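You operate a simulated robot arm through the tools that you are given. There is no shell and no other tool. Be economical: measure what you need, move in short steps, check, and stop when the job is done.

The job below is to be done with a simulated robot arm. You get a single attempt, and the scene is never put back.

Task
Swap the worn bar in the cage drawer for the new one.
Fine: the new bar lies on the shelf; worn bar onto that shelf, drawer pushed back in; the other bars, the shims and the padlock stay. Where these are worked on the way, their far stop is far enough and under half their travel is too little: cage drawer.

It is judged by the outcome, as a careful person would: the job done as asked, and still so three seconds after it is handed in. It fails if anything else is knocked over, pushed out of place, dropped, spilled or broken.

Robot
A 6-joint arm with a two-finger gripper, fixed in place. Base frame: the origin is at the foot of the arm, x ahead of it, y to its left, z up. Units: cm, rad, N and s.
With the tool pointing down near the work surface it reaches from about 56 to 74 cm from the base axis. Its first joint turns from -2.897 to 2.897 rad. Payload 1.66 kg.
Tool frame: the origin (TCP) lies between the finger pads and is the grasp point; the fingertips stand 1.6 cm ahead of it; z points along the fingers, y is the line along which they close. Largest opening 11.1 cm; the body of the gripper starts 10.4 cm behind the TCP.
Orientation is that of the tool frame in the base frame, as a unit quaternion [x, y, z, w]. With the fingers straight down and closing along the base's y, the tool's x points along the base's -x, its y along +y and its z along -z.

Tools
- The arm moves only by the tool move_arm. Its argument "commands" is a list of rows, each a list of 3 entries, a list of its own where there are three numbers: the shift along the tool's x, y, z in cm, then the turn, a rotation vector about the tool's x, y, z in degrees, then the opening, from 0 (shut) to 1 (fully open). In form: [[[tx, ty, tz], [rx, ry, rz], gripper], ...]. A call has 1 to 12 rows; each row shifts and turns the commanded pose from where the row before left it, along the tool's axes as they then stand. Rows are played at 5 a second. More than 5 cm and 0.15 rad between two rows, or a gripper value outside its range, and nothing of the call is played. A pose out of reach is approached as far as the arm can. The call stops where the force on the tool passes 50 N (or 10 N more than at its start, if that is more) or the arm is blocked; 0.2 s more then pass. Each finger halts on what it meets, pressing with about 32 N; the grip force reading is that of the motor and also rises with nothing between the fingers. The clock runs only during rows and for 0.2 s after the last one: add rows that do not move to give the fingers time. The reply holds the time, the measured pose of the TCP, the force on the tool along the base axes, the opening and the grip force, in the units named above and with some noise, with the torque about the TCP (base axes, N m) and any sound that the robot's microphone picked up.
- Cameras (640 x 400 px; columns grow to the right, rows downward): "scene" is fixed at [21.97, -64.99, 172.88]; the picture's right is [0.91, -0.42, 0.00], its down [-0.26, -0.56, -0.79] and it looks along [0.33, 0.72, -0.61] (base axes); focal length 340 px, centre (320, 200). "wrist" rides on the gripper at [7, 1.4, -14.3] in the tool frame; the picture's right is [-0.19, 0.98, 0.00], its down [-0.87, -0.17, -0.47] and it looks along [-0.46, -0.09, 0.88] (tool axes); focal length 230 px, centre (320, 200). There is no depth. A picture from a camera that has moved, and an enlarged one, comes with that camera's place and axes in the base frame and with its lens.
- get_image(camera): a new picture of that camera. No time passes.
- move_column(by): slides the trunk up (or, below 0, down) by that many cm; the arm rides with it, the base frame stays. It gives what a move gives, with no picture.
- close_up(camera, box): a new picture of the part [left, top, right, bottom] of that camera's present view, enlarged. No time passes.
- close_job(): hands the job in; it is judged then, once.

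Work in short steps. Places have to be worked out from the pictures, the camera data and where the tool is seen: move nearer, look again, correct. Check each grasp and each placing, and mend what went wrong. You have 120 turns and 76 pictures in all, those below and enlarged ones among them. Open the gripper and draw the arm clear of the work before you hand the job in, unless the task says otherwise; then end with one line.

The tools are called after "Request:" by a JSON object that holds its "method" and its "body". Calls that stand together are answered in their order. move_arm: Moves the arm, as the interface text tells. Its arguments: {"type":"object","properties":{"commands":{"type":"array"}},"required":["commands"]} The other tools are called the same way: move_column (by) slides the trunk up or down; get_image (camera) takes a picture; close_up (camera, box) takes an enlarged picture of a part of a camera's view; close_job () hands the job in.

At the start:

```text
time_s: 0.0
ee_pos: [47.09, 15.48, 131.65]
tcp_rot: [0.0, 1.0, 0.0, 0.0]
contact_force: [0.3, 0.6, -0.1]
wrist_torque: [0.02, 0.01, -0.02]
opening: 11.1
grasp_force: 0.0
trunk travel left (down, up): [-32.5, 26.5]
```

scene: 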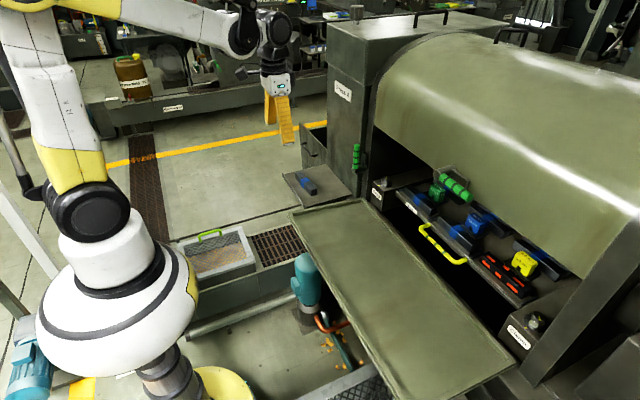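
wrist: 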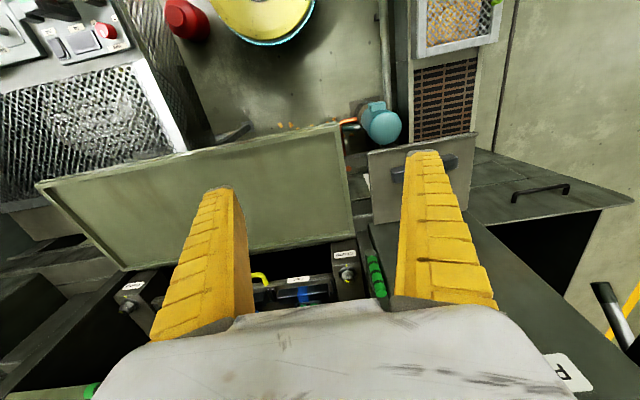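

I start by looking closer at the drawer and the shelf.

Request:
{"method": "close_up", "body": {"camera": "scene", "box": [360, 150, 580, 350]}}

Request:
{"method": "close_up", "body": {"camera": "scene", "box": [260, 130, 400, 220]}}

```text
2.00 times, centred on (470, 250) of scene
camera zoom: at [21.97, -64.99, 172.88], right [0.91, -0.42, 0.0], down [-0.26, -0.56, -0.79], along [0.33, 0.72, -0.61], focal length 679 px, centre (20, 100)
```

zoom: 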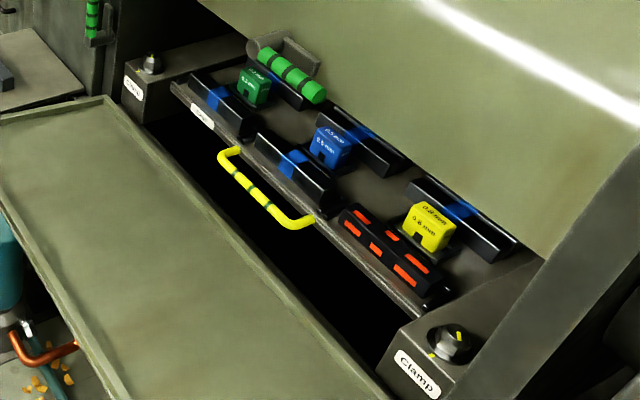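

```text
4.44 times, centred on (330, 175) of scene
camera zoom: at [21.97, -64.99, 172.88], right [0.91, -0.42, 0.0], down [-0.26, -0.56, -0.79], along [0.33, 0.72, -0.61], focal length 1509 px, centre (276, 311)
```

zoom: 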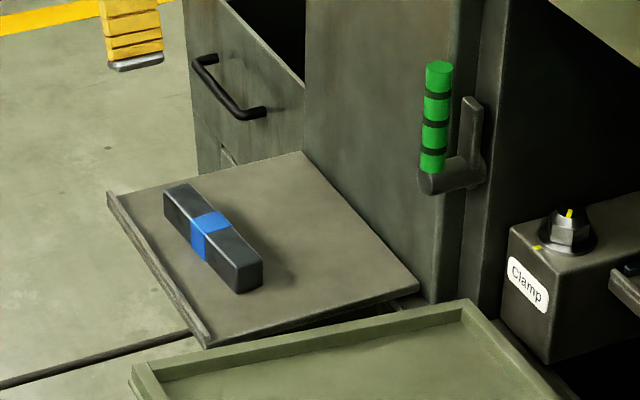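

The shelf holds the new bar. The worn bar, the one with red marks, sits in the drawer's front row, and the drawer slides along -x toward the robot over the apron. I tilt the wrist to look into the opening.

Request:
{"method": "move_arm", "body": {"commands": [[[0, -4, 0], [0, -8, 0], 1], [[0, -4, 0], [0, -8, 0], 1], [[0, -4, 0], [0, -8, 0], 1]]}}

Request:
{"method": "get_image", "body": {"camera": "wrist"}}

```text
time_s: 0.8
ee_pos: [47.11, 3.44, 131.67]
tcp_rot: [0.001, 0.978, 0.0, 0.21]
contact_force: [-0.4, -0.4, 0.0]
wrist_torque: [-0.02, -0.02, 0.03]
opening: 11.1
grasp_force: 0.1
trunk travel left (down, up): [-32.5, 26.5]
```

```text
71 pictures are left
camera wrist: at [34.8, 4.87, 141.81], right [0.17, 0.98, 0.08], down [0.6, -0.17, 0.79], along [0.78, -0.09, -0.61], focal length 230 px, centre (320, 200)
```

wrist: 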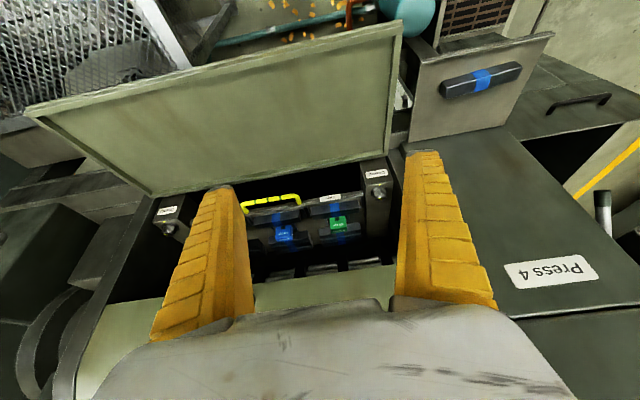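

The wrist view is upside down, but the drawer shows between the fingers. I enlarge it.

Request:
{"method": "close_up", "body": {"camera": "wrist", "box": [230, 150, 400, 290]}}

Request:
{"method": "close_up", "body": {"camera": "scene", "box": [400, 165, 500, 230]}}

Request:
{"method": "close_up", "body": {"camera": "scene", "box": [460, 220, 570, 290]}}

```text
2.86 times, centred on (315, 220) of wrist
camera zoom: at [34.8, 4.87, 141.81], right [0.17, 0.98, 0.08], down [0.6, -0.17, 0.79], along [0.78, -0.09, -0.61], focal length 657 px, centre (334, 143)
```

zoom: 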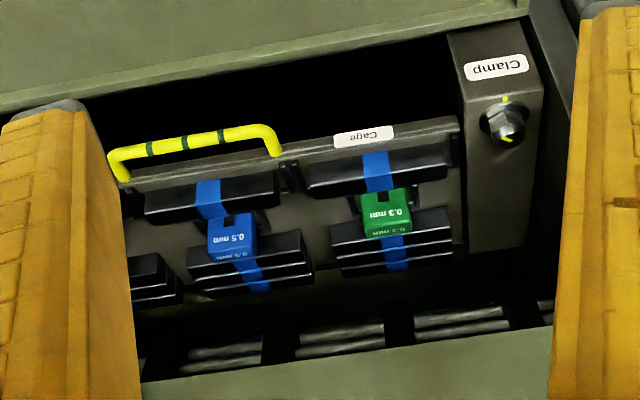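

```text
6.15 times, centred on (450, 198) of scene
camera zoom: at [21.97, -64.99, 172.88], right [0.91, -0.42, 0.0], down [-0.26, -0.56, -0.79], along [0.33, 0.72, -0.61], focal length 2090 px, centre (-480, 215)
```

zoom: 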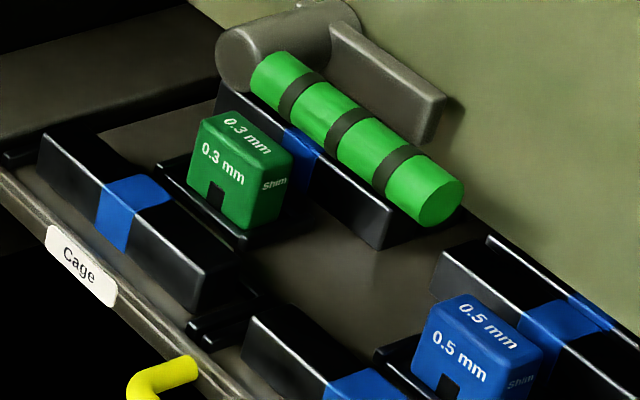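

```text
5.71 times, centred on (515, 255) of scene
camera zoom: at [21.97, -64.99, 172.88], right [0.91, -0.42, 0.0], down [-0.26, -0.56, -0.79], along [0.33, 0.72, -0.61], focal length 1940 px, centre (-794, -114)
```

zoom: 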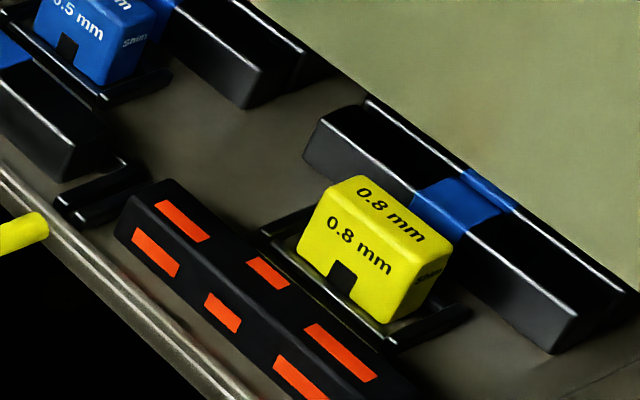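

By triangulation the handle bar is at about x 82, y -22 to -7, z 101.6. I lower the trunk for a second viewpoint under the hood, so I can place its edge and the drawer front.

Request:
{"method": "move_column", "body": {"by": -12}}

Request:
{"method": "move_arm", "body": {"commands": [[[0, -5, 0], [0, -8, 0], 1], [[0, -5, 0], [0, 0, 0], 1], [[0, -5, 0], [0, 0, 0], 1]]}}

Request:
{"method": "get_image", "body": {"camera": "wrist"}}

```text
time_s: 2.3
ee_pos: [47.2, 3.53, 119.68]
tcp_rot: [0.0, 0.978, 0.0, 0.208]
contact_force: [0.1, -0.3, 0.4]
wrist_torque: [-0.01, 0.01, -0.01]
opening: 11.09
grasp_force: 0.0
trunk travel left (down, up): [-20.5, 38.5]
```

```text
time_s: 3.1
ee_pos: [47.27, -11.09, 119.63]
tcp_rot: [0.0, 0.961, -0.001, 0.275]
contact_force: [1.0, 0.9, 0.3]
wrist_torque: [0.01, 0.03, 0.03]
opening: 11.09
grasp_force: 0.0
trunk travel left (down, up): [-20.5, 38.5]
```

```text
67 pictures are left
camera wrist: at [33.73, -9.84, 127.96], right [0.16, 0.98, 0.1], down [0.48, -0.17, 0.86], along [0.86, -0.09, -0.5], focal length 230 px, centre (320, 200)
```

wrist: 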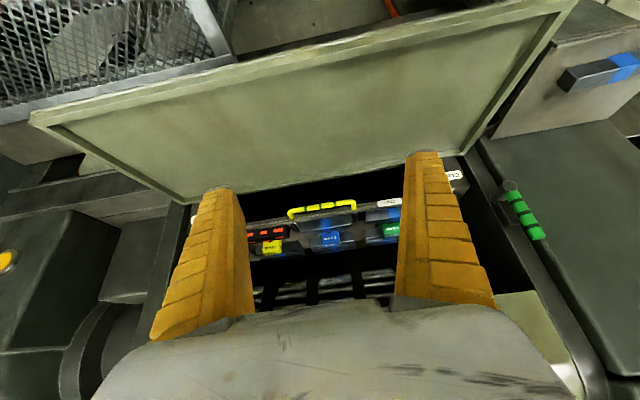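

Request:
{"method": "close_up", "body": {"camera": "wrist", "box": [235, 180, 415, 300]}}

```text
3.33 times, centred on (325, 240) of wrist
camera zoom: at [33.73, -9.84, 127.96], right [0.16, 0.98, 0.1], down [0.48, -0.17, 0.86], along [0.86, -0.09, -0.5], focal length 767 px, centre (303, 67)
```

zoom: 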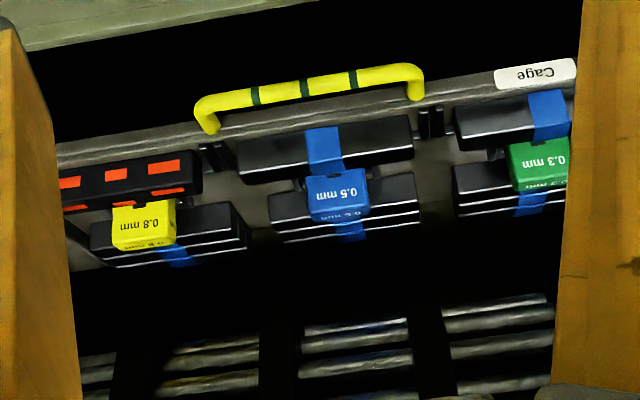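

The hood edge is near x 82, z 125, so the handle needs a tilted approach from the front. I roll the gripper 90° so the fingers straddle the handle bar, which runs along y.

Request:
{"method": "move_arm", "body": {"commands": [[[0, 0, 0], [0, 0, 8.2], 1], [[0, 0, 0], [0, 0, 8.2], 1], [[0, 0, 0], [0, 0, 8.2], 1], [[0, 0, 0], [0, 0, 8.2], 1], [[0, 0, 0], [0, 0, 8.2], 1], [[0, 0, 0], [0, 0, 8.2], 1], [[0, 0, 0], [0, 0, 8.2], 1], [[0, 0, 0], [0, 0, 8.2], 1], [[0, 0, 0], [0, 0, 8.2], 1], [[0, 0, 0], [0, 0, 8.2], 1], [[0, 0, 0], [0, 0, 8.0], 1]]}}

```text
time_s: 5.5
ee_pos: [47.3, -11.35, 119.77]
tcp_rot: [0.681, 0.679, 0.196, 0.194]
contact_force: [0.1, -0.6, -0.1]
wrist_torque: [-0.03, 0.03, 0.03]
opening: 11.09
grasp_force: 0.1
trunk travel left (down, up): [-20.5, 38.5]
```

Request:
{"method": "move_arm", "body": {"commands": [[[0, 0, 0], [-6, 0, 0], 1], [[0, 0, 0], [-6, 0, 0], 0.6], [[0, 0, 0], [-6, 0, 0], 0.45], [[-0.48, 1.2, 4.33], [0, 0, 0], 0.45], [[-0.48, 1.2, 4.33], [0, 0, 0], 0.45], [[-0.48, 1.2, 4.33], [0, 0, 0], 0.45], [[-0.48, 1.2, 4.33], [0, 0, 0], 0.45], [[-0.48, 1.2, 4.33], [0, 0, 0], 0.45]]}}

Request:
{"method": "get_image", "body": {"camera": "wrist"}}

Request:
{"method": "get_image", "body": {"camera": "scene"}}

```text
time_s: 7.3
ee_pos: [67.73, -13.53, 110.21]
tcp_rot: [0.641, 0.64, 0.299, 0.298]
contact_force: [0.2, 0.3, 0.3]
wrist_torque: [0.01, 0.03, -0.01]
opening: 5.24
grasp_force: 1.4
trunk travel left (down, up): [-20.5, 38.5]
```

```text
65 pictures are left
camera wrist: at [57.68, -6.56, 120.45], right [0.63, -0.19, 0.75], down [-0.47, -0.87, 0.17], along [0.62, -0.46, -0.64], focal length 230 px, centre (320, 200)
```

wrist: 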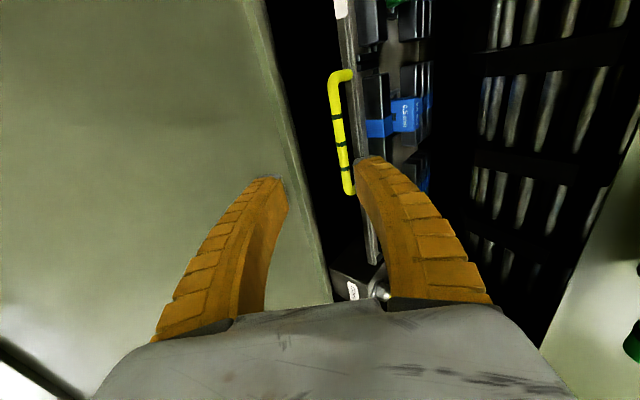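

```text
64 pictures are left
```

scene: 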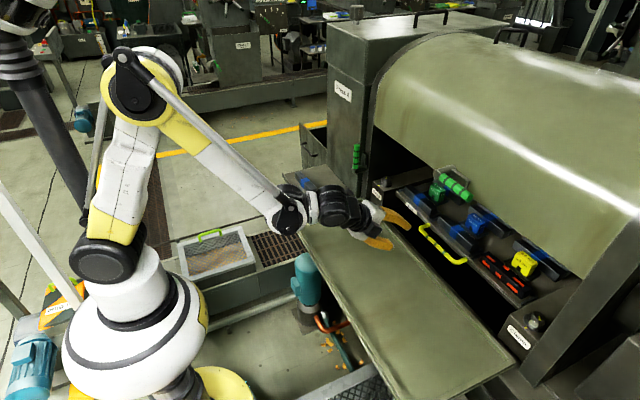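

Projecting the handle estimate into this view agrees with the picture. I close in along the tool axis with the opening reduced.

Request:
{"method": "move_arm", "body": {"commands": [[[-0.6, 1.3, 3], [0, 0, 0], 0.38], [[-0.6, 1.4, 3], [0, 0, 0], 0.36], [[0, 0, 3], [0, 0, 0], 0.36], [[0, 0, 3], [0, 0, 0], 0.36]]}}

Request:
{"method": "get_image", "body": {"camera": "wrist"}}

```text
time_s: 8.3
ee_pos: [78.73, -14.85, 104.72]
tcp_rot: [0.641, 0.641, 0.299, 0.299]
contact_force: [0.1, 0.4, 0.4]
wrist_torque: [0.01, -0.03, 0.04]
opening: 4.23
grasp_force: 1.7
trunk travel left (down, up): [-20.5, 38.5]
```

```text
63 pictures are left
camera wrist: at [68.58, -7.86, 114.9], right [0.63, -0.19, 0.75], down [-0.47, -0.87, 0.18], along [0.62, -0.46, -0.64], focal length 230 px, centre (320, 200)
```

wrist: 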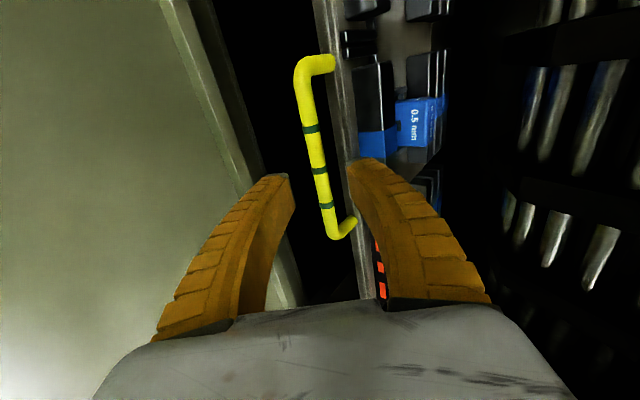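

The handle is centred between the fingers. I advance the last 4 cm and then close.

Request:
{"method": "move_arm", "body": {"commands": [[[0.6, -0.1, 1.5], [0, 0, 0], 0.3], [[0, -0.1, 1.4], [0, 0, 0], 0.28], [[0, 0, 1.3], [0, 0, 0], 0.28], [[0, 0, 0], [0, 0, 0], 0.28]]}}

Request:
{"method": "get_image", "body": {"camera": "wrist"}}

```text
time_s: 9.3
ee_pos: [81.75, -14.3, 101.92]
tcp_rot: [0.641, 0.641, 0.298, 0.299]
contact_force: [-1.1, -0.2, -0.2]
wrist_torque: [-0.01, -0.02, 0.01]
opening: 3.38
grasp_force: 2.2
trunk travel left (down, up): [-20.5, 38.5]
```

```text
62 pictures are left
camera wrist: at [71.55, -7.31, 112.06], right [0.63, -0.19, 0.75], down [-0.47, -0.87, 0.18], along [0.62, -0.46, -0.64], focal length 230 px, centre (320, 200)
```

wrist: 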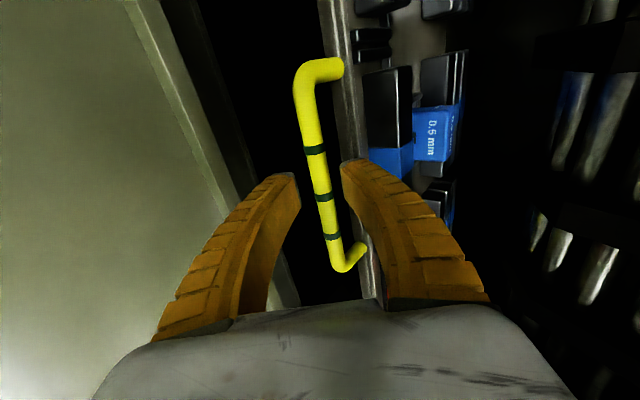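

The bar lies between the pads, so I close on it.

Request:
{"method": "move_arm", "body": {"commands": [[[0, 0, 0.3], [0, 0, 0], 0.1], [[0, 0, 0], [0, 0, 0], 0], [[0, 0, 0], [0, 0, 0], 0]]}}

```text
time_s: 10.1
ee_pos: [81.65, -14.29, 102.09]
tcp_rot: [0.64, 0.64, 0.3, 0.3]
contact_force: [0.0, 0.2, 32.6]
wrist_torque: [0.05, -0.32, -0.11]
opening: 0.61
grasp_force: 33.5
trunk travel left (down, up): [-20.5, 38.5]
```

Request:
{"method": "get_image", "body": {"camera": "wrist"}}

Request:
{"method": "close_up", "body": {"camera": "scene", "box": [380, 190, 500, 270]}}

```text
61 pictures are left
camera wrist: at [71.51, -7.31, 112.16], right [0.63, -0.19, 0.76], down [-0.47, -0.86, 0.17], along [0.62, -0.46, -0.63], focal length 230 px, centre (320, 200)
```

wrist: 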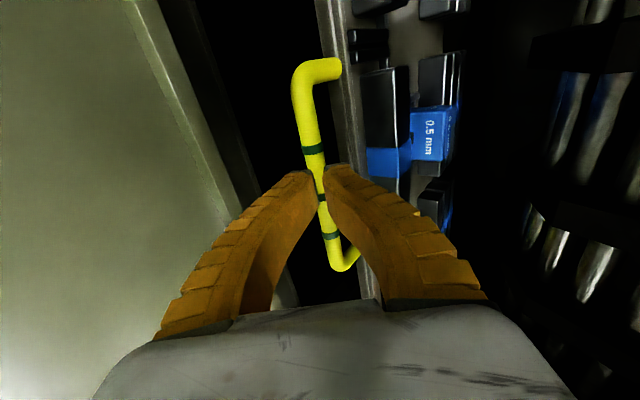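

```text
5.00 times, centred on (440, 230) of scene
camera zoom: at [21.97, -64.99, 172.88], right [0.91, -0.42, 0.0], down [-0.26, -0.56, -0.79], along [0.33, 0.72, -0.61], focal length 1698 px, centre (-280, 50)
```

zoom: 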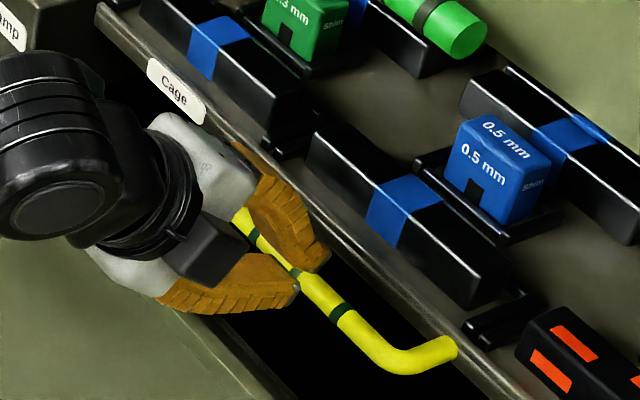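

The tips only pinch the near side of the bar. I reopen, go 1.8 cm deeper and close again.

Request:
{"method": "move_arm", "body": {"commands": [[[0, 0, -0.5], [0, 0, 0], 0.28], [[0, 0, 0], [0, 0, 0], 0.28], [[0, 0, 1], [0, 0, 0], 0.28], [[0, 0, 1.2], [0, 0, 0], 0.28], [[0, 0, 0], [0, 0, 0], 0.28], [[0, 0, 0], [0, 0, 0], 0], [[0, 0, 0], [0, 0, 0], 0], [[0, 0, 0], [0, 0, 0], 0]]}}

Request:
{"method": "get_image", "body": {"camera": "wrist"}}

```text
time_s: 11.9
ee_pos: [83.35, -14.34, 100.5]
tcp_rot: [0.641, 0.641, 0.298, 0.298]
contact_force: [-1.5, -0.1, -11.8]
wrist_torque: [-0.01, -0.07, -0.03]
opening: 0.59
grasp_force: 29.2
trunk travel left (down, up): [-20.5, 38.5]
```

```text
59 pictures are left
camera wrist: at [73.09, -7.43, 110.62], right [0.63, -0.19, 0.75], down [-0.47, -0.87, 0.18], along [0.62, -0.46, -0.64], focal length 230 px, centre (320, 200)
```

wrist: 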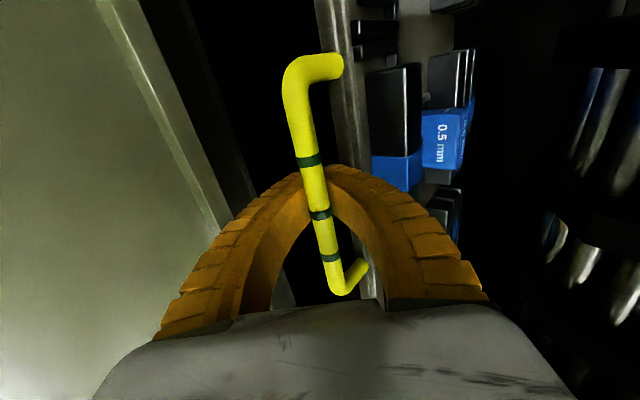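

The bar is now enclosed by the fingers. I pull gently along -x.

Request:
{"method": "move_arm", "body": {"commands": [[[0, -0.64, -0.77], [0, 0, 0], 0], [[0, -0.64, -0.77], [0, 0, 0], 0], [[0, -0.64, -0.77], [0, 0, 0], 0], [[0, -0.64, -0.77], [0, 0, 0], 0]]}}

Request:
{"method": "get_image", "body": {"camera": "scene"}}

```text
time_s: 12.9
ee_pos: [79.27, -14.46, 100.48]
tcp_rot: [0.641, 0.642, 0.299, 0.298]
contact_force: [-1.0, -0.7, -12.9]
wrist_torque: [0.01, -0.08, -0.03]
opening: 0.6
grasp_force: 29.4
trunk travel left (down, up): [-20.5, 38.5]
```

```text
58 pictures are left
```

scene: 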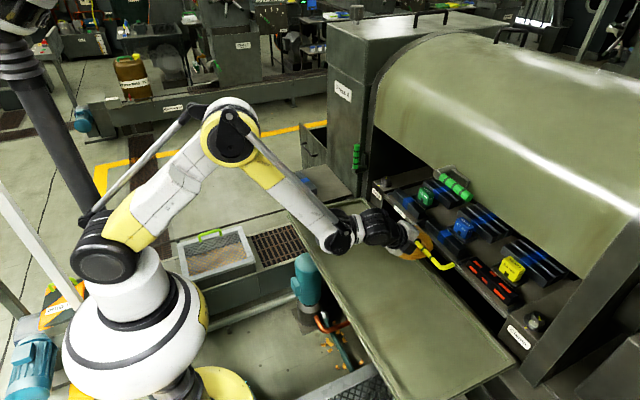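

The drawer slides with little force. I continue toward its stop.

Request:
{"method": "move_arm", "body": {"commands": [[[0, -0.64, -0.77], [0, 0, 0], 0], [[0, -0.64, -0.77], [0, 0, 0], 0], [[0, -0.64, -0.77], [0, 0, 0], 0], [[0, -0.64, -0.77], [0, 0, 0], 0], [[0, -0.64, -0.77], [0, 0, 0], 0], [[0, -0.64, -0.77], [0, 0, 0], 0], [[0, -0.64, -0.77], [0, 0, 0], 0], [[0, -0.64, -0.77], [0, 0, 0], 0], [[0, -0.64, -0.77], [0, 0, 0], 0], [[0, -0.64, -0.77], [0, 0, 0], 0]]}}

Request:
{"method": "get_image", "body": {"camera": "scene"}}

```text
time_s: 15.1
ee_pos: [69.38, -14.4, 100.51]
tcp_rot: [0.641, 0.641, 0.297, 0.299]
contact_force: [-1.7, 2.1, -18.6]
wrist_torque: [0.07, -0.17, 0.07]
opening: 0.58
grasp_force: 28.9
trunk travel left (down, up): [-20.5, 38.5]
```

```text
57 pictures are left
```

scene: 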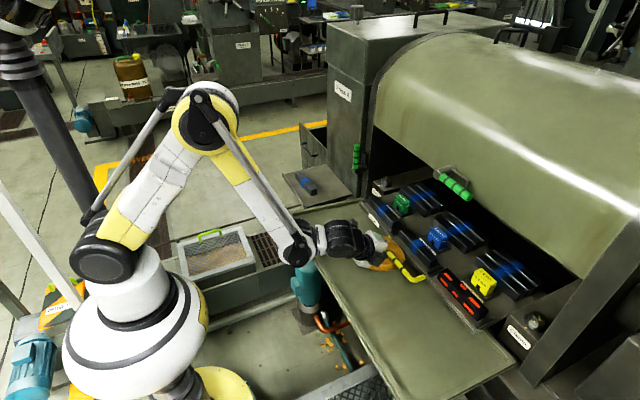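

Request:
{"method": "move_arm", "body": {"commands": [[[0, -0.64, -0.77], [0, 0, 0], 0], [[0, -0.64, -0.77], [0, 0, 0], 0], [[0, -0.64, -0.77], [0, 0, 0], 0], [[0, -0.64, -0.77], [0, 0, 0], 0], [[0, -0.64, -0.77], [0, 0, 0], 0], [[0, -0.64, -0.77], [0, 0, 0], 0], [[0, -0.64, -0.77], [0, 0, 0], 0], [[0, -0.64, -0.77], [0, 0, 0], 0]]}}

Request:
{"method": "get_image", "body": {"camera": "scene"}}

```text
time_s: 16.9
ee_pos: [61.35, -14.41, 100.43]
tcp_rot: [0.641, 0.641, 0.298, 0.298]
contact_force: [0.3, -4.3, -22.9]
wrist_torque: [0.02, -0.14, 0.06]
opening: 0.58
grasp_force: 30.3
trunk travel left (down, up): [-20.5, 38.5]
```

```text
56 pictures are left
```

scene: 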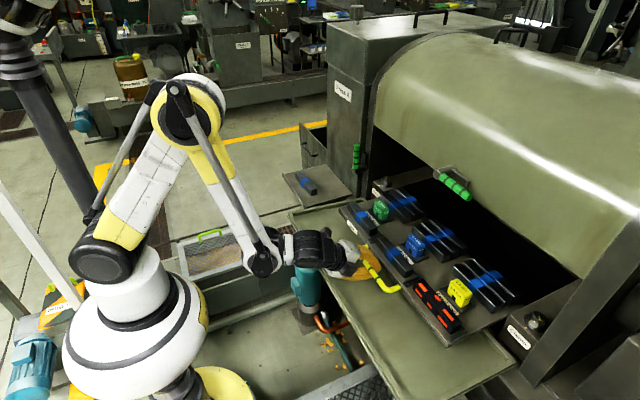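

Travel so far is 22 cm and it still slides. A few more centimetres would bring the worn bar into easy reach.

Request:
{"method": "move_arm", "body": {"commands": [[[0, -0.64, -0.77], [0, 0, 0], 0], [[0, -0.64, -0.77], [0, 0, 0], 0], [[0, -0.64, -0.77], [0, 0, 0], 0], [[0, -0.64, -0.77], [0, 0, 0], 0]]}}

Request:
{"method": "get_image", "body": {"camera": "scene"}}

```text
time_s: 17.5
ee_pos: [59.92, -14.37, 100.53]
tcp_rot: [0.642, 0.644, 0.295, 0.293]
contact_force: [-3.9, -2.7, -40.4]
wrist_torque: [-0.01, -0.39, -0.26]
opening: 0.61
grasp_force: 29.6
out of reach, approached as far as the arm can: row 2
trunk travel left (down, up): [-20.5, 38.5]
stopped in row 2: the force on the tool passed its limit at 56 N (the readings are from after the stop); the commanded pose is now the measured one
```

```text
55 pictures are left
```

scene: 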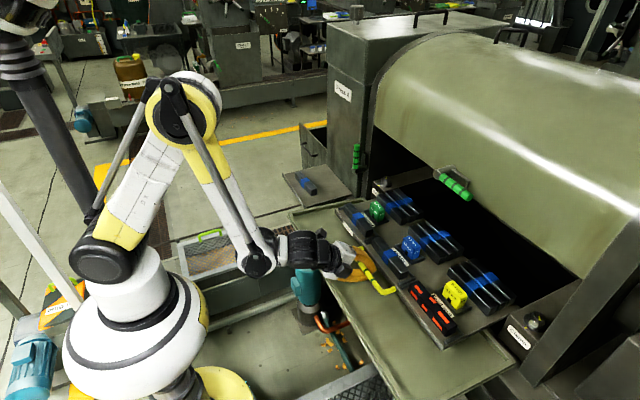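

The drawer is out 23.5 cm, the arm is at its near limit, and the worn bar is well exposed. I open the gripper, tilt toward vertical around the handle, and withdraw.

Request:
{"method": "move_arm", "body": {"commands": [[[0, 0, 0], [0, 0, 0], 0.28], [[0, 0, 0], [0, 0, 0], 0.28], [[0, 0, 0], [7, 0, 0], 0.28], [[0, 0, 0], [7, 0, 0], 0.28], [[0, 0, 0], [7, 0, 0], 0.28]]}}

Request:
{"method": "get_image", "body": {"camera": "wrist"}}

```text
time_s: 18.7
ee_pos: [59.69, -14.27, 101.0]
tcp_rot: [0.684, 0.686, 0.175, 0.175]
contact_force: [-1.7, -3.2, 19.2]
wrist_torque: [-0.2, -0.77, -0.16]
opening: 3.56
grasp_force: 7.2
trunk travel left (down, up): [-20.5, 38.5]
```

```text
54 pictures are left
camera wrist: at [53.92, -7.33, 114.13], right [0.86, -0.19, 0.47], down [-0.37, -0.87, 0.33], along [0.35, -0.46, -0.82], focal length 230 px, centre (320, 200)
```

wrist: 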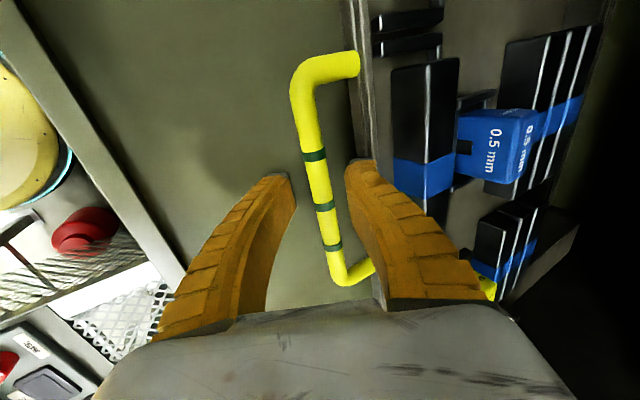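

The lower fingertip may be touching the apron, since I read 19 N upward. I retreat along the tool axis.

Request:
{"method": "move_arm", "body": {"commands": [[[0, 0, -1.5], [0, 0, 0], 0.28], [[0, 0, -2.5], [0, 0, 0], 0.28], [[0, 0, -3], [0, 0, 0], 0.28], [[0, 0, -3], [7, 0, 0], 0.4], [[0, 0, -3], [7, 0, 0], 0.6], [[0, 0, 0], [6, 0, 0], 1]]}}

Request:
{"method": "get_image", "body": {"camera": "wrist"}}

Request:
{"method": "get_image", "body": {"camera": "scene"}}

```text
time_s: 20.1
ee_pos: [53.86, -14.4, 112.43]
tcp_rot: [0.704, 0.706, 0.053, 0.051]
contact_force: [0.0, -0.5, 0.0]
wrist_torque: [0.0, 0.0, 0.02]
opening: 11.09
grasp_force: 0.0
trunk travel left (down, up): [-20.5, 38.5]
```

```text
53 pictures are left
camera wrist: at [53.03, -7.42, 126.71], right [0.97, -0.19, 0.14], down [-0.23, -0.87, 0.44], along [0.04, -0.46, -0.89], focal length 230 px, centre (320, 200)
```

wrist: 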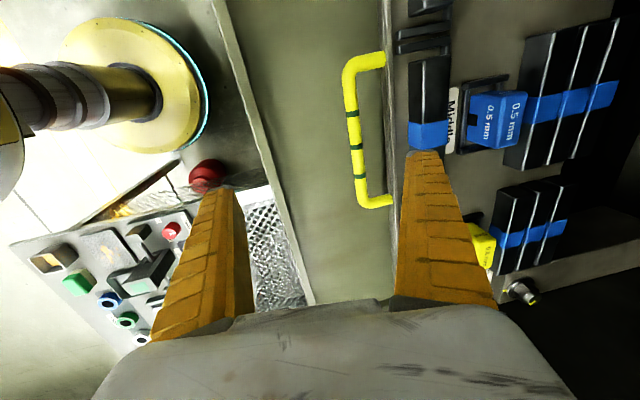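

```text
52 pictures are left
```

scene: 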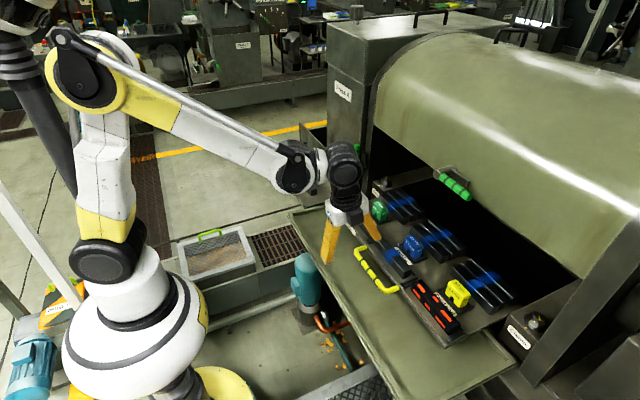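

I level the tool to vertical, rise, and move over the worn bar's front area to measure it.

Request:
{"method": "move_arm", "body": {"commands": [[[0, 0, -4], [8.4, 0, 0], 1], [[-2, 2, -4], [0, 0, 0], 1], [[-3, 3, 0], [0, 0, 0], 1], [[-3, 3, 0], [0, 0, 0], 1], [[0, 3, 0], [0, 0, 0], 1]]}}

Request:
{"method": "get_image", "body": {"camera": "wrist"}}

```text
time_s: 21.3
ee_pos: [63.97, -22.38, 120.19]
tcp_rot: [0.706, 0.708, 0.001, 0.001]
contact_force: [-0.2, 0.3, 0.4]
wrist_torque: [0.03, 0.0, -0.02]
opening: 11.09
grasp_force: 0.2
trunk travel left (down, up): [-20.5, 38.5]
```

```text
51 pictures are left
camera wrist: at [65.24, -15.43, 134.4], right [0.98, -0.19, 0.0], down [-0.17, -0.87, 0.47], along [-0.09, -0.46, -0.88], focal length 230 px, centre (320, 200)
```

wrist: 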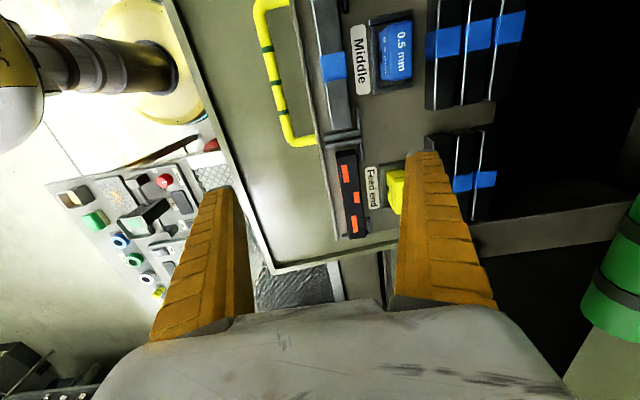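

Request:
{"method": "close_up", "body": {"camera": "wrist", "box": [290, 100, 430, 260]}}

Request:
{"method": "close_up", "body": {"camera": "scene", "box": [390, 250, 490, 350]}}

```text
2.50 times, centred on (360, 180) of wrist
camera zoom: at [65.24, -15.43, 134.4], right [0.98, -0.19, 0.0], down [-0.17, -0.87, 0.47], along [-0.09, -0.46, -0.88], focal length 575 px, centre (220, 250)
```

zoom: 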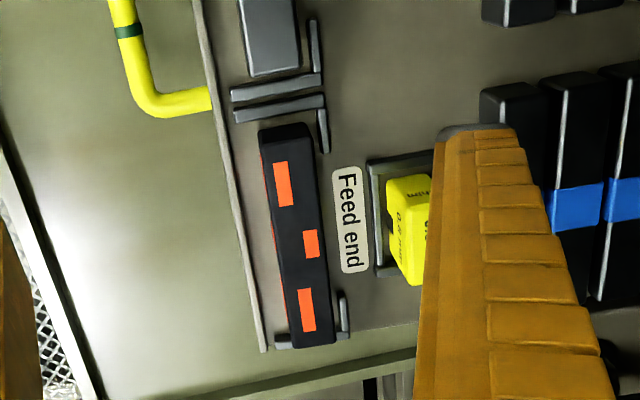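

```text
4.00 times, centred on (440, 300) of scene
camera zoom: at [21.97, -64.99, 172.88], right [0.91, -0.42, 0.0], down [-0.26, -0.56, -0.79], along [0.33, 0.72, -0.61], focal length 1358 px, centre (-160, -200)
```

zoom: 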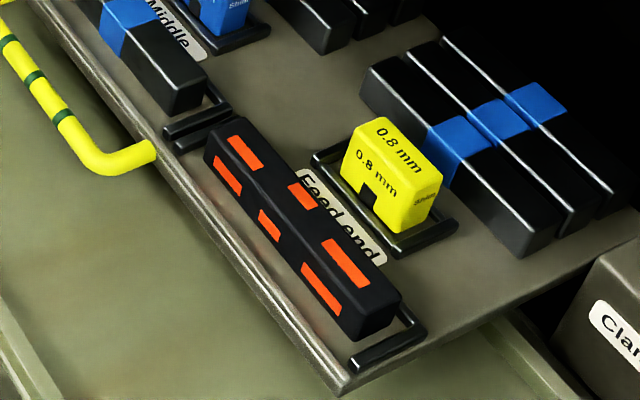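

The worn bar is centred at about (66.7, -32.0), with its top at z 104.6, 14 cm long and about 2.4 wide. I move above it with the fingers partly open and look before descending.

Request:
{"method": "move_arm", "body": {"commands": [[[-3.2, 1, 2], [0, 0, 0], 0.5], [[-3.2, 1, 2], [0, 0, 0], 0.38], [[-3.2, 0.7, 2.5], [0, 0, 0], 0.36], [[0, 0, 2], [0, 0, 0], 0.36], [[0, 0, 0], [0, 0, 0], 0.36]]}}

Request:
{"method": "get_image", "body": {"camera": "wrist"}}

Request:
{"method": "close_up", "body": {"camera": "scene", "box": [370, 210, 490, 330]}}

```text
time_s: 22.5
ee_pos: [67.01, -31.84, 111.96]
tcp_rot: [0.706, 0.708, 0.002, 0.001]
contact_force: [-0.4, 0.1, 0.8]
wrist_torque: [0.01, -0.01, 0.0]
opening: 4.26
grasp_force: 1.2
trunk travel left (down, up): [-20.5, 38.5]
```

```text
48 pictures are left
camera wrist: at [68.22, -24.83, 126.12], right [0.98, -0.19, 0.0], down [-0.17, -0.87, 0.47], along [-0.09, -0.46, -0.88], focal length 230 px, centre (320, 200)
```

wrist: 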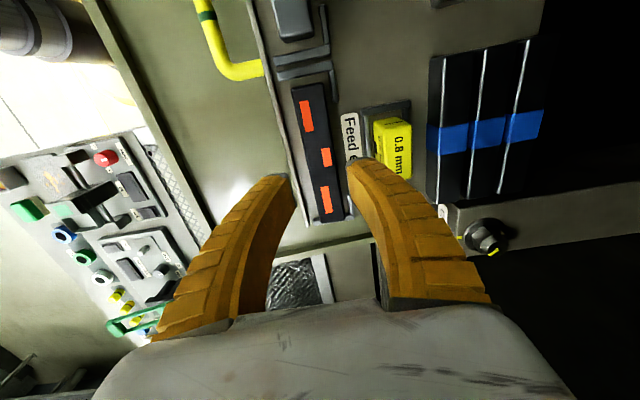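

```text
3.33 times, centred on (430, 270) of scene
camera zoom: at [21.97, -64.99, 172.88], right [0.91, -0.42, 0.0], down [-0.26, -0.56, -0.79], along [0.33, 0.72, -0.61], focal length 1132 px, centre (-47, -33)
```

zoom: 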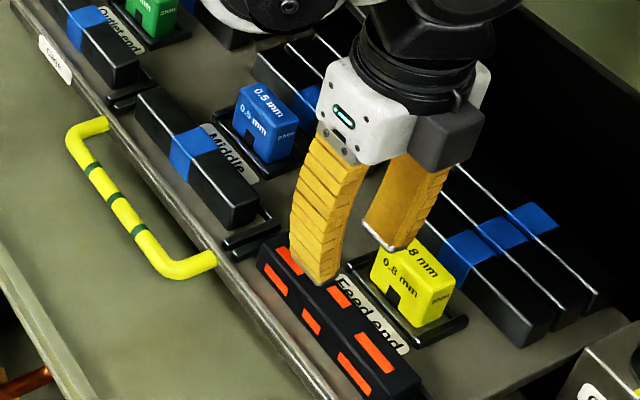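

Request:
{"method": "move_arm", "body": {"commands": [[[-0.1, -0.25, 2], [0, 0, 0], 0.31], [[0, 0, 2], [0, 0, 0], 0.31], [[0, 0, 1.6], [0, 0, 0], 0.31]]}}

Request:
{"method": "get_image", "body": {"camera": "wrist"}}

Request:
{"method": "close_up", "body": {"camera": "scene", "box": [400, 240, 490, 330]}}

```text
time_s: 23.3
ee_pos: [66.85, -32.05, 106.23]
tcp_rot: [0.706, 0.708, 0.002, 0.002]
contact_force: [-0.1, 0.0, -0.2]
wrist_torque: [0.01, 0.0, 0.02]
opening: 3.71
grasp_force: 1.8
trunk travel left (down, up): [-20.5, 38.5]
```

```text
46 pictures are left
camera wrist: at [68.04, -25.03, 120.45], right [0.98, -0.19, 0.0], down [-0.17, -0.87, 0.47], along [-0.09, -0.46, -0.88], focal length 230 px, centre (320, 200)
```

wrist: 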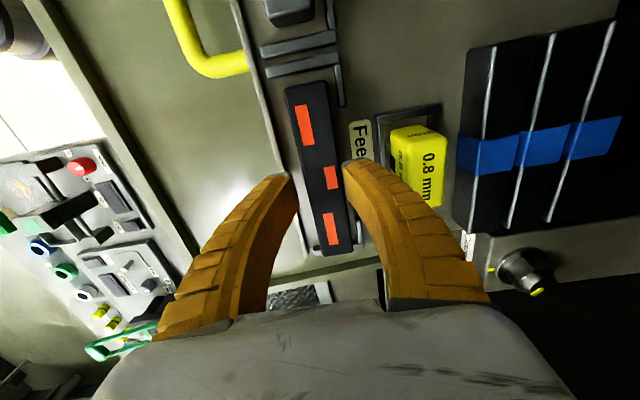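

```text
4.44 times, centred on (445, 285) of scene
camera zoom: at [21.97, -64.99, 172.88], right [0.91, -0.42, 0.0], down [-0.26, -0.56, -0.79], along [0.33, 0.72, -0.61], focal length 1509 px, centre (-236, -178)
```

zoom: 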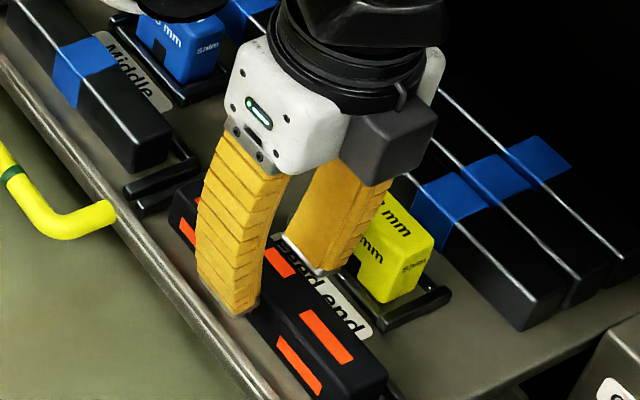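

The fingers straddle the bar with clearance on both sides. I descend in small steps and close.

Request:
{"method": "move_arm", "body": {"commands": [[[0, -0.1, 1], [0, 0, 0], 0.31], [[0, 0, 0.9], [0, 0, 0], 0.31], [[0, 0, 0.5], [0, 0, 0], 0.31], [[0, 0, 0], [0, 0, 0], 0.31]]}}

```text
time_s: 24.3
ee_pos: [66.69, -32.16, 103.84]
tcp_rot: [0.706, 0.708, 0.002, 0.001]
contact_force: [-0.5, 0.2, 0.4]
wrist_torque: [-0.01, 0.0, -0.03]
opening: 3.68
grasp_force: 1.7
trunk travel left (down, up): [-20.5, 38.5]
```

Request:
{"method": "move_arm", "body": {"commands": [[[0, 0, 0.3], [0, 0, 0], 0.31], [[0, 0, 0], [0, 0, 0], 0.15], [[0, 0, 0], [0, 0, 0], 0.05], [[0, 0, 0], [0, 0, 0], 0.05]]}}

Request:
{"method": "close_up", "body": {"camera": "scene", "box": [400, 240, 490, 330]}}

```text
time_s: 25.3
ee_pos: [66.68, -32.11, 103.75]
tcp_rot: [0.706, 0.708, 0.002, 0.002]
contact_force: [0.4, -2.7, 13.7]
wrist_torque: [0.0, 0.0, -0.03]
opening: 2.57
grasp_force: 32.3
trunk travel left (down, up): [-20.5, 38.5]
```

```text
4.44 times, centred on (445, 285) of scene
camera zoom: at [21.97, -64.99, 172.88], right [0.91, -0.42, 0.0], down [-0.26, -0.56, -0.79], along [0.33, 0.72, -0.61], focal length 1509 px, centre (-236, -178)
```

zoom: 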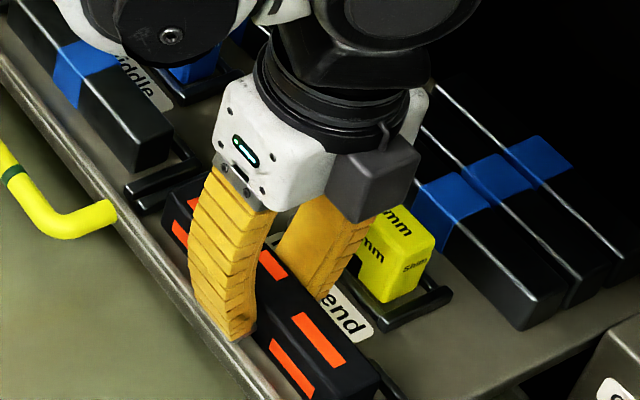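

Grasped: width 2.57, fingertips just on the drawer floor at z about 102.1. I lift straight up.

Request:
{"method": "move_arm", "body": {"commands": [[[0, 0, -0.7], [0, 0, 0], 0.05], [[0, 0, -1.3], [0, 0, 0], 0.05], [[0, 0, -3], [0, 0, 0], 0.05], [[0, 0, -4], [0, 0, 0], 0.05], [[0, 0, -4], [0, 0, 0], 0.05], [[0, 0, -4], [0, 0, 0], 0.05]]}}

Request:
{"method": "get_image", "body": {"camera": "scene"}}

Request:
{"method": "get_image", "body": {"camera": "wrist"}}

```text
time_s: 26.7
ee_pos: [66.51, -31.95, 120.47]
tcp_rot: [0.707, 0.708, 0.001, 0.001]
contact_force: [0.5, -0.6, -3.6]
wrist_torque: [-0.01, 0.02, 0.04]
opening: 2.1
grasp_force: 31.8
trunk travel left (down, up): [-20.5, 38.5]
```

```text
43 pictures are left
```

scene: 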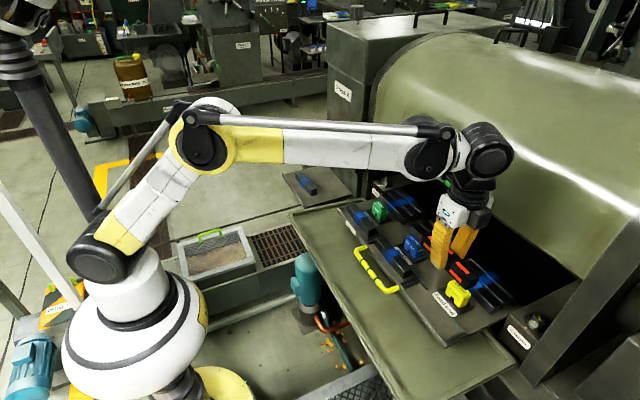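

```text
42 pictures are left
camera wrist: at [67.72, -25.02, 134.73], right [0.98, -0.19, 0.0], down [-0.17, -0.87, 0.47], along [-0.09, -0.46, -0.88], focal length 230 px, centre (320, 200)
```

wrist: 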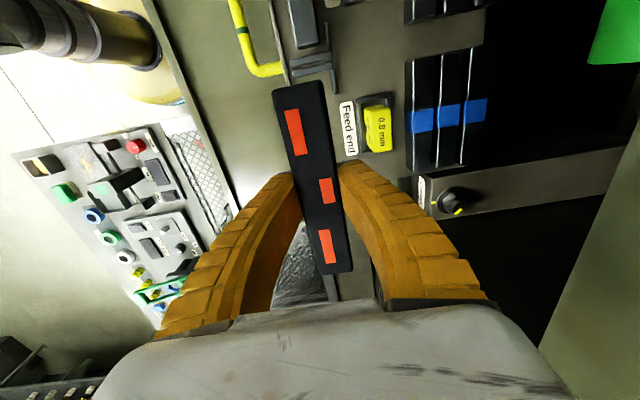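

The bar is held. The shelf estimate is x 55–75, y 22–46, surface z about 97, with the new bar near (61, 34). I carry the worn bar across at height, keeping clear of the column.

Request:
{"method": "move_arm", "body": {"commands": [[[4.7, -0.3, 0], [0, 0, 0], 0.05], [[4.7, -0.3, 0], [0, 0, 0], 0.05], [[4.7, -0.3, 0], [0, 0, 0], 0.05], [[4.7, -0.3, 0], [0, 0, 0], 0.05], [[4.7, -0.3, 0], [0, 0, 0], 0.05], [[4.7, -0.3, 0], [0, 0, 0], 0.05], [[4.7, 0, 0], [0, 0, 0], 0.05], [[4.7, 0, 0], [0, 0, 0], 0.05], [[4.7, 0, 0], [0, 0, 0], 0.05], [[4.7, 0, 0], [0, 0, 0], 0.05]]}}

Request:
{"method": "move_arm", "body": {"commands": [[[4.5, 0, 0], [0, 0, 0], 0.05], [[4.5, 0, 0], [0, 0, 0], 0.05], [[4.5, 0, 0], [0, 0, 0], 0.05], [[4.5, 0, 0], [0, 0, 0], 0.05], [[4, 0, 0], [0, 0, 0], 0.05]]}}

Request:
{"method": "get_image", "body": {"camera": "wrist"}}

Request:
{"method": "get_image", "body": {"camera": "scene"}}

```text
time_s: 28.9
ee_pos: [64.59, 15.1, 120.59]
tcp_rot: [0.707, 0.708, 0.001, 0.002]
contact_force: [0.1, 0.1, -3.8]
wrist_torque: [-0.01, 0.03, 0.0]
opening: 2.11
grasp_force: 32.2
trunk travel left (down, up): [-20.5, 38.5]
```

```text
time_s: 30.1
ee_pos: [64.71, 36.89, 120.4]
tcp_rot: [0.707, 0.707, 0.001, 0.001]
contact_force: [-0.4, 0.1, -3.9]
wrist_torque: [-0.02, -0.03, -0.01]
opening: 2.13
grasp_force: 31.5
trunk travel left (down, up): [-20.5, 38.5]
```

```text
41 pictures are left
camera wrist: at [65.98, 43.93, 134.61], right [0.98, -0.19, 0.0], down [-0.17, -0.87, 0.47], along [-0.09, -0.46, -0.88], focal length 230 px, centre (320, 200)
```

wrist: 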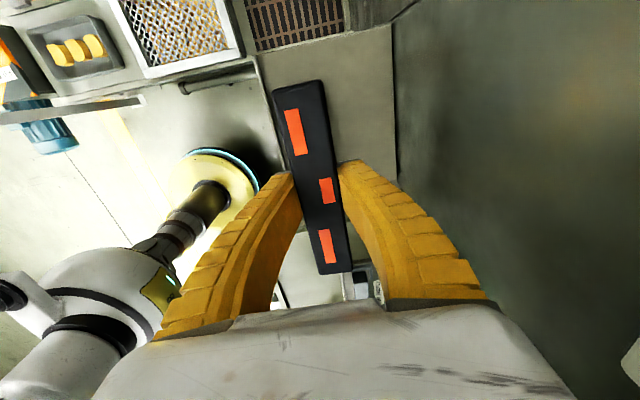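

```text
40 pictures are left
```

scene: 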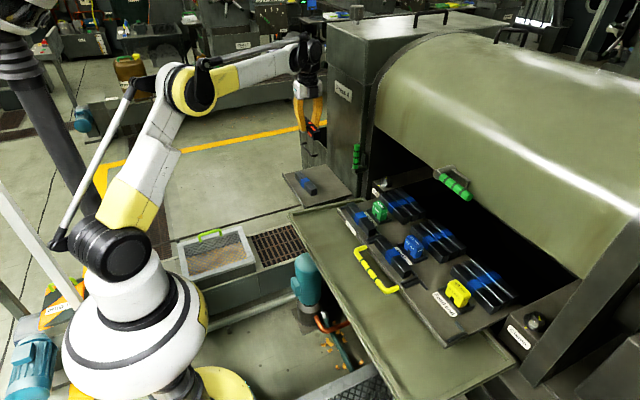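

The new bar is hidden behind the held one from here. I shift to the intended drop spot, around (68, 31.5), and lower partway, then look again.

Request:
{"method": "move_arm", "body": {"commands": [[[-2.7, 1.6, 2], [0, 0, 0], 0.05], [[-2.7, 1.7, 2], [0, 0, 0], 0.05], [[0, 0, 2], [0, 0, 0], 0.05]]}}

Request:
{"method": "get_image", "body": {"camera": "wrist"}}

Request:
{"method": "close_up", "body": {"camera": "scene", "box": [260, 70, 400, 220]}}

```text
time_s: 30.9
ee_pos: [67.92, 31.54, 114.74]
tcp_rot: [0.707, 0.707, 0.002, 0.001]
contact_force: [0.4, 0.1, -3.4]
wrist_torque: [0.01, -0.01, -0.03]
opening: 2.1
grasp_force: 32.2
trunk travel left (down, up): [-20.5, 38.5]
```

```text
39 pictures are left
camera wrist: at [69.14, 38.51, 128.93], right [0.98, -0.19, 0.0], down [-0.17, -0.87, 0.47], along [-0.09, -0.46, -0.88], focal length 230 px, centre (320, 200)
```

wrist: 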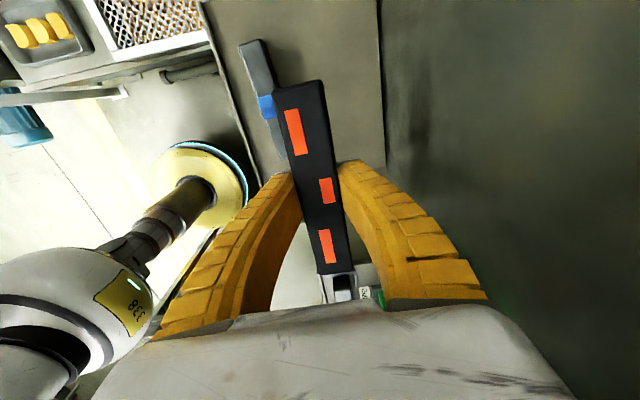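

```text
2.67 times, centred on (330, 145) of scene
camera zoom: at [21.97, -64.99, 172.88], right [0.91, -0.42, 0.0], down [-0.26, -0.56, -0.79], along [0.33, 0.72, -0.61], focal length 906 px, centre (293, 347)
```

zoom: 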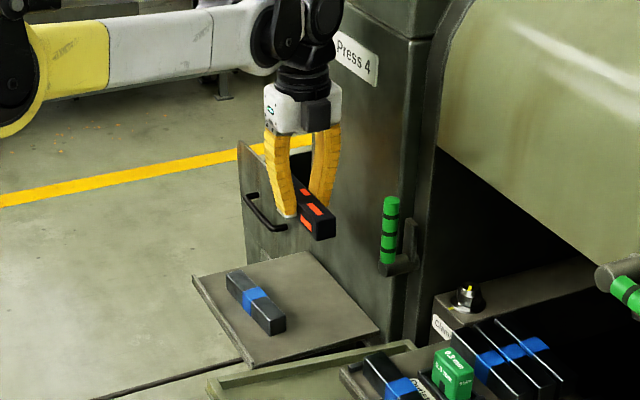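

Re-triangulating puts the new bar's centre at about (62.1, 36.7), top z about 98. The drop spot at x 68.5 leaves a clear gap. I descend, slowly near the shelf.

Request:
{"method": "move_arm", "body": {"commands": [[[0, 0.5, 3], [0, 0, 0], 0.05], [[0, 0, 3], [0, 0, 0], 0.05], [[0, 0, 3], [0, 0, 0], 0.05], [[0, 0, 3], [0, 0, 0], 0.05], [[0, 0, 1.5], [0, 0, 0], 0.05]]}}

Request:
{"method": "get_image", "body": {"camera": "wrist"}}

Request:
{"method": "close_up", "body": {"camera": "scene", "box": [270, 120, 370, 220]}}

```text
time_s: 32.1
ee_pos: [68.63, 31.49, 101.2]
tcp_rot: [0.706, 0.708, 0.001, 0.001]
contact_force: [0.7, 1.0, -3.8]
wrist_torque: [0.02, 0.01, 0.0]
opening: 2.09
grasp_force: 31.8
trunk travel left (down, up): [-20.5, 38.5]
```

```text
37 pictures are left
camera wrist: at [69.84, 38.4, 115.4], right [0.98, -0.19, 0.0], down [-0.17, -0.87, 0.47], along [-0.09, -0.46, -0.88], focal length 230 px, centre (320, 200)
```

wrist: 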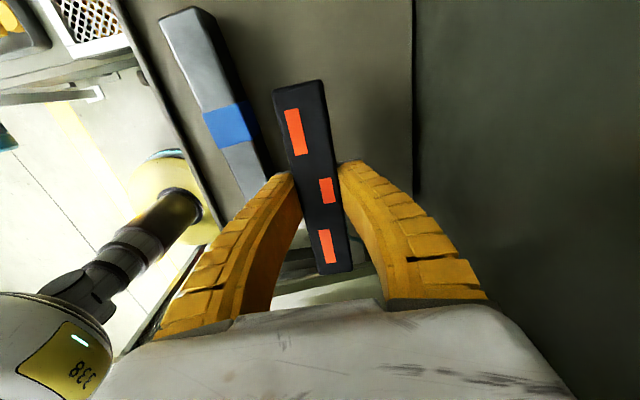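

```text
4.00 times, centred on (320, 170) of scene
camera zoom: at [21.97, -64.99, 172.88], right [0.91, -0.42, 0.0], down [-0.26, -0.56, -0.79], along [0.33, 0.72, -0.61], focal length 1358 px, centre (320, 320)
```

zoom: 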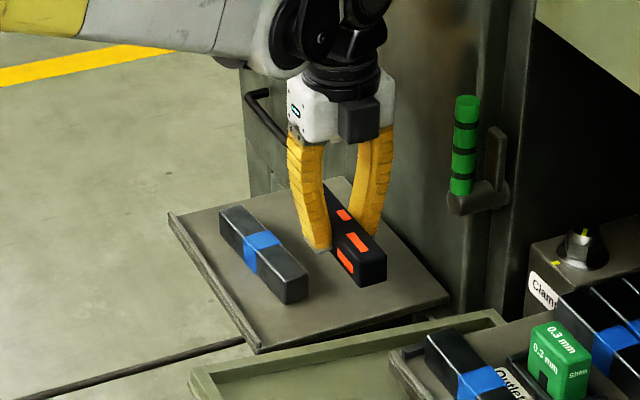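

Request:
{"method": "move_arm", "body": {"commands": [[[0, 0, 1], [0, 0, 0], 0.05], [[0, 0, 0.8], [0, 0, 0], 0.05], [[0, 0, 0.5], [0, 0, 0], 0.05], [[0, 0, 0.4], [0, 0, 0], 0.05], [[0, 0, 0.3], [0, 0, 0], 0.05], [[0, 0, 0], [0, 0, 0], 0.05]]}}

Request:
{"method": "close_up", "body": {"camera": "scene", "box": [290, 150, 370, 220]}}

```text
time_s: 33.5
ee_pos: [68.67, 31.55, 98.12]
tcp_rot: [0.707, 0.707, 0.001, 0.0]
contact_force: [0.7, 0.7, -4.4]
wrist_torque: [0.0, -0.01, 0.0]
opening: 2.12
grasp_force: 32.5
trunk travel left (down, up): [-20.5, 38.5]
```

```text
5.71 times, centred on (330, 185) of scene
camera zoom: at [21.97, -64.99, 172.88], right [0.91, -0.42, 0.0], down [-0.26, -0.56, -0.79], along [0.33, 0.72, -0.61], focal length 1940 px, centre (263, 286)
```

zoom: 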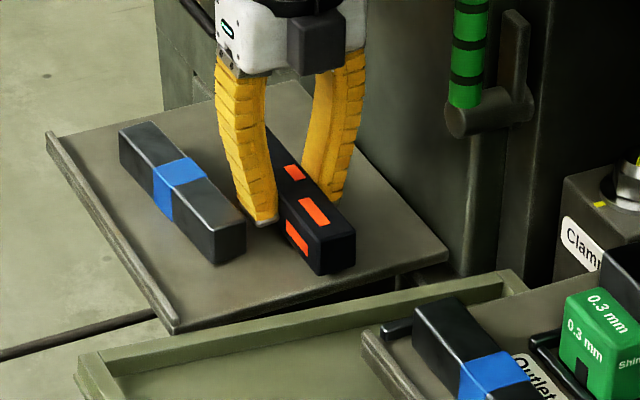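

Nearly there: the shadow is close and there is no contact yet. I continue in 0.3 cm steps.

Request:
{"method": "move_arm", "body": {"commands": [[[0, 0, 0.3], [0, 0, 0], 0.05], [[0, 0, 0.3], [0, 0, 0], 0.05], [[0, 0, 0.2], [0, 0, 0], 0.05], [[0, 0, 0], [0, 0, 0], 0.05]]}}

```text
time_s: 34.5
ee_pos: [68.62, 31.66, 97.45]
tcp_rot: [0.707, 0.707, 0.002, 0.001]
contact_force: [1.2, 0.9, -1.0]
wrist_torque: [-0.25, 0.02, 0.01]
opening: 2.16
grasp_force: 32.0
trunk travel left (down, up): [-20.5, 38.5]
```

Request:
{"method": "move_arm", "body": {"commands": [[[0, 0, 0.15], [0, 0, 0], 0.05], [[0, 0, 0], [0, 0, 0], 0.05]]}}

Request:
{"method": "close_up", "body": {"camera": "scene", "box": [290, 150, 370, 220]}}

```text
time_s: 35.1
ee_pos: [68.63, 31.55, 97.18]
tcp_rot: [0.707, 0.707, 0.003, 0.001]
contact_force: [4.4, 1.7, 9.7]
wrist_torque: [-0.21, -0.03, 0.05]
opening: 2.41
grasp_force: 31.4
trunk travel left (down, up): [-20.5, 38.5]
```

```text
5.71 times, centred on (330, 185) of scene
camera zoom: at [21.97, -64.99, 172.88], right [0.91, -0.42, 0.0], down [-0.26, -0.56, -0.79], along [0.33, 0.72, -0.61], focal length 1940 px, centre (263, 286)
```

zoom: 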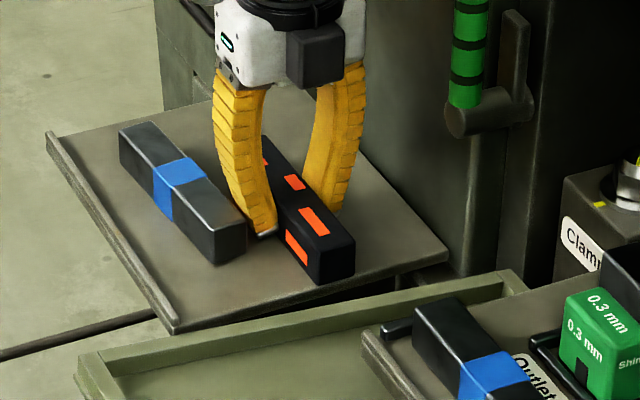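

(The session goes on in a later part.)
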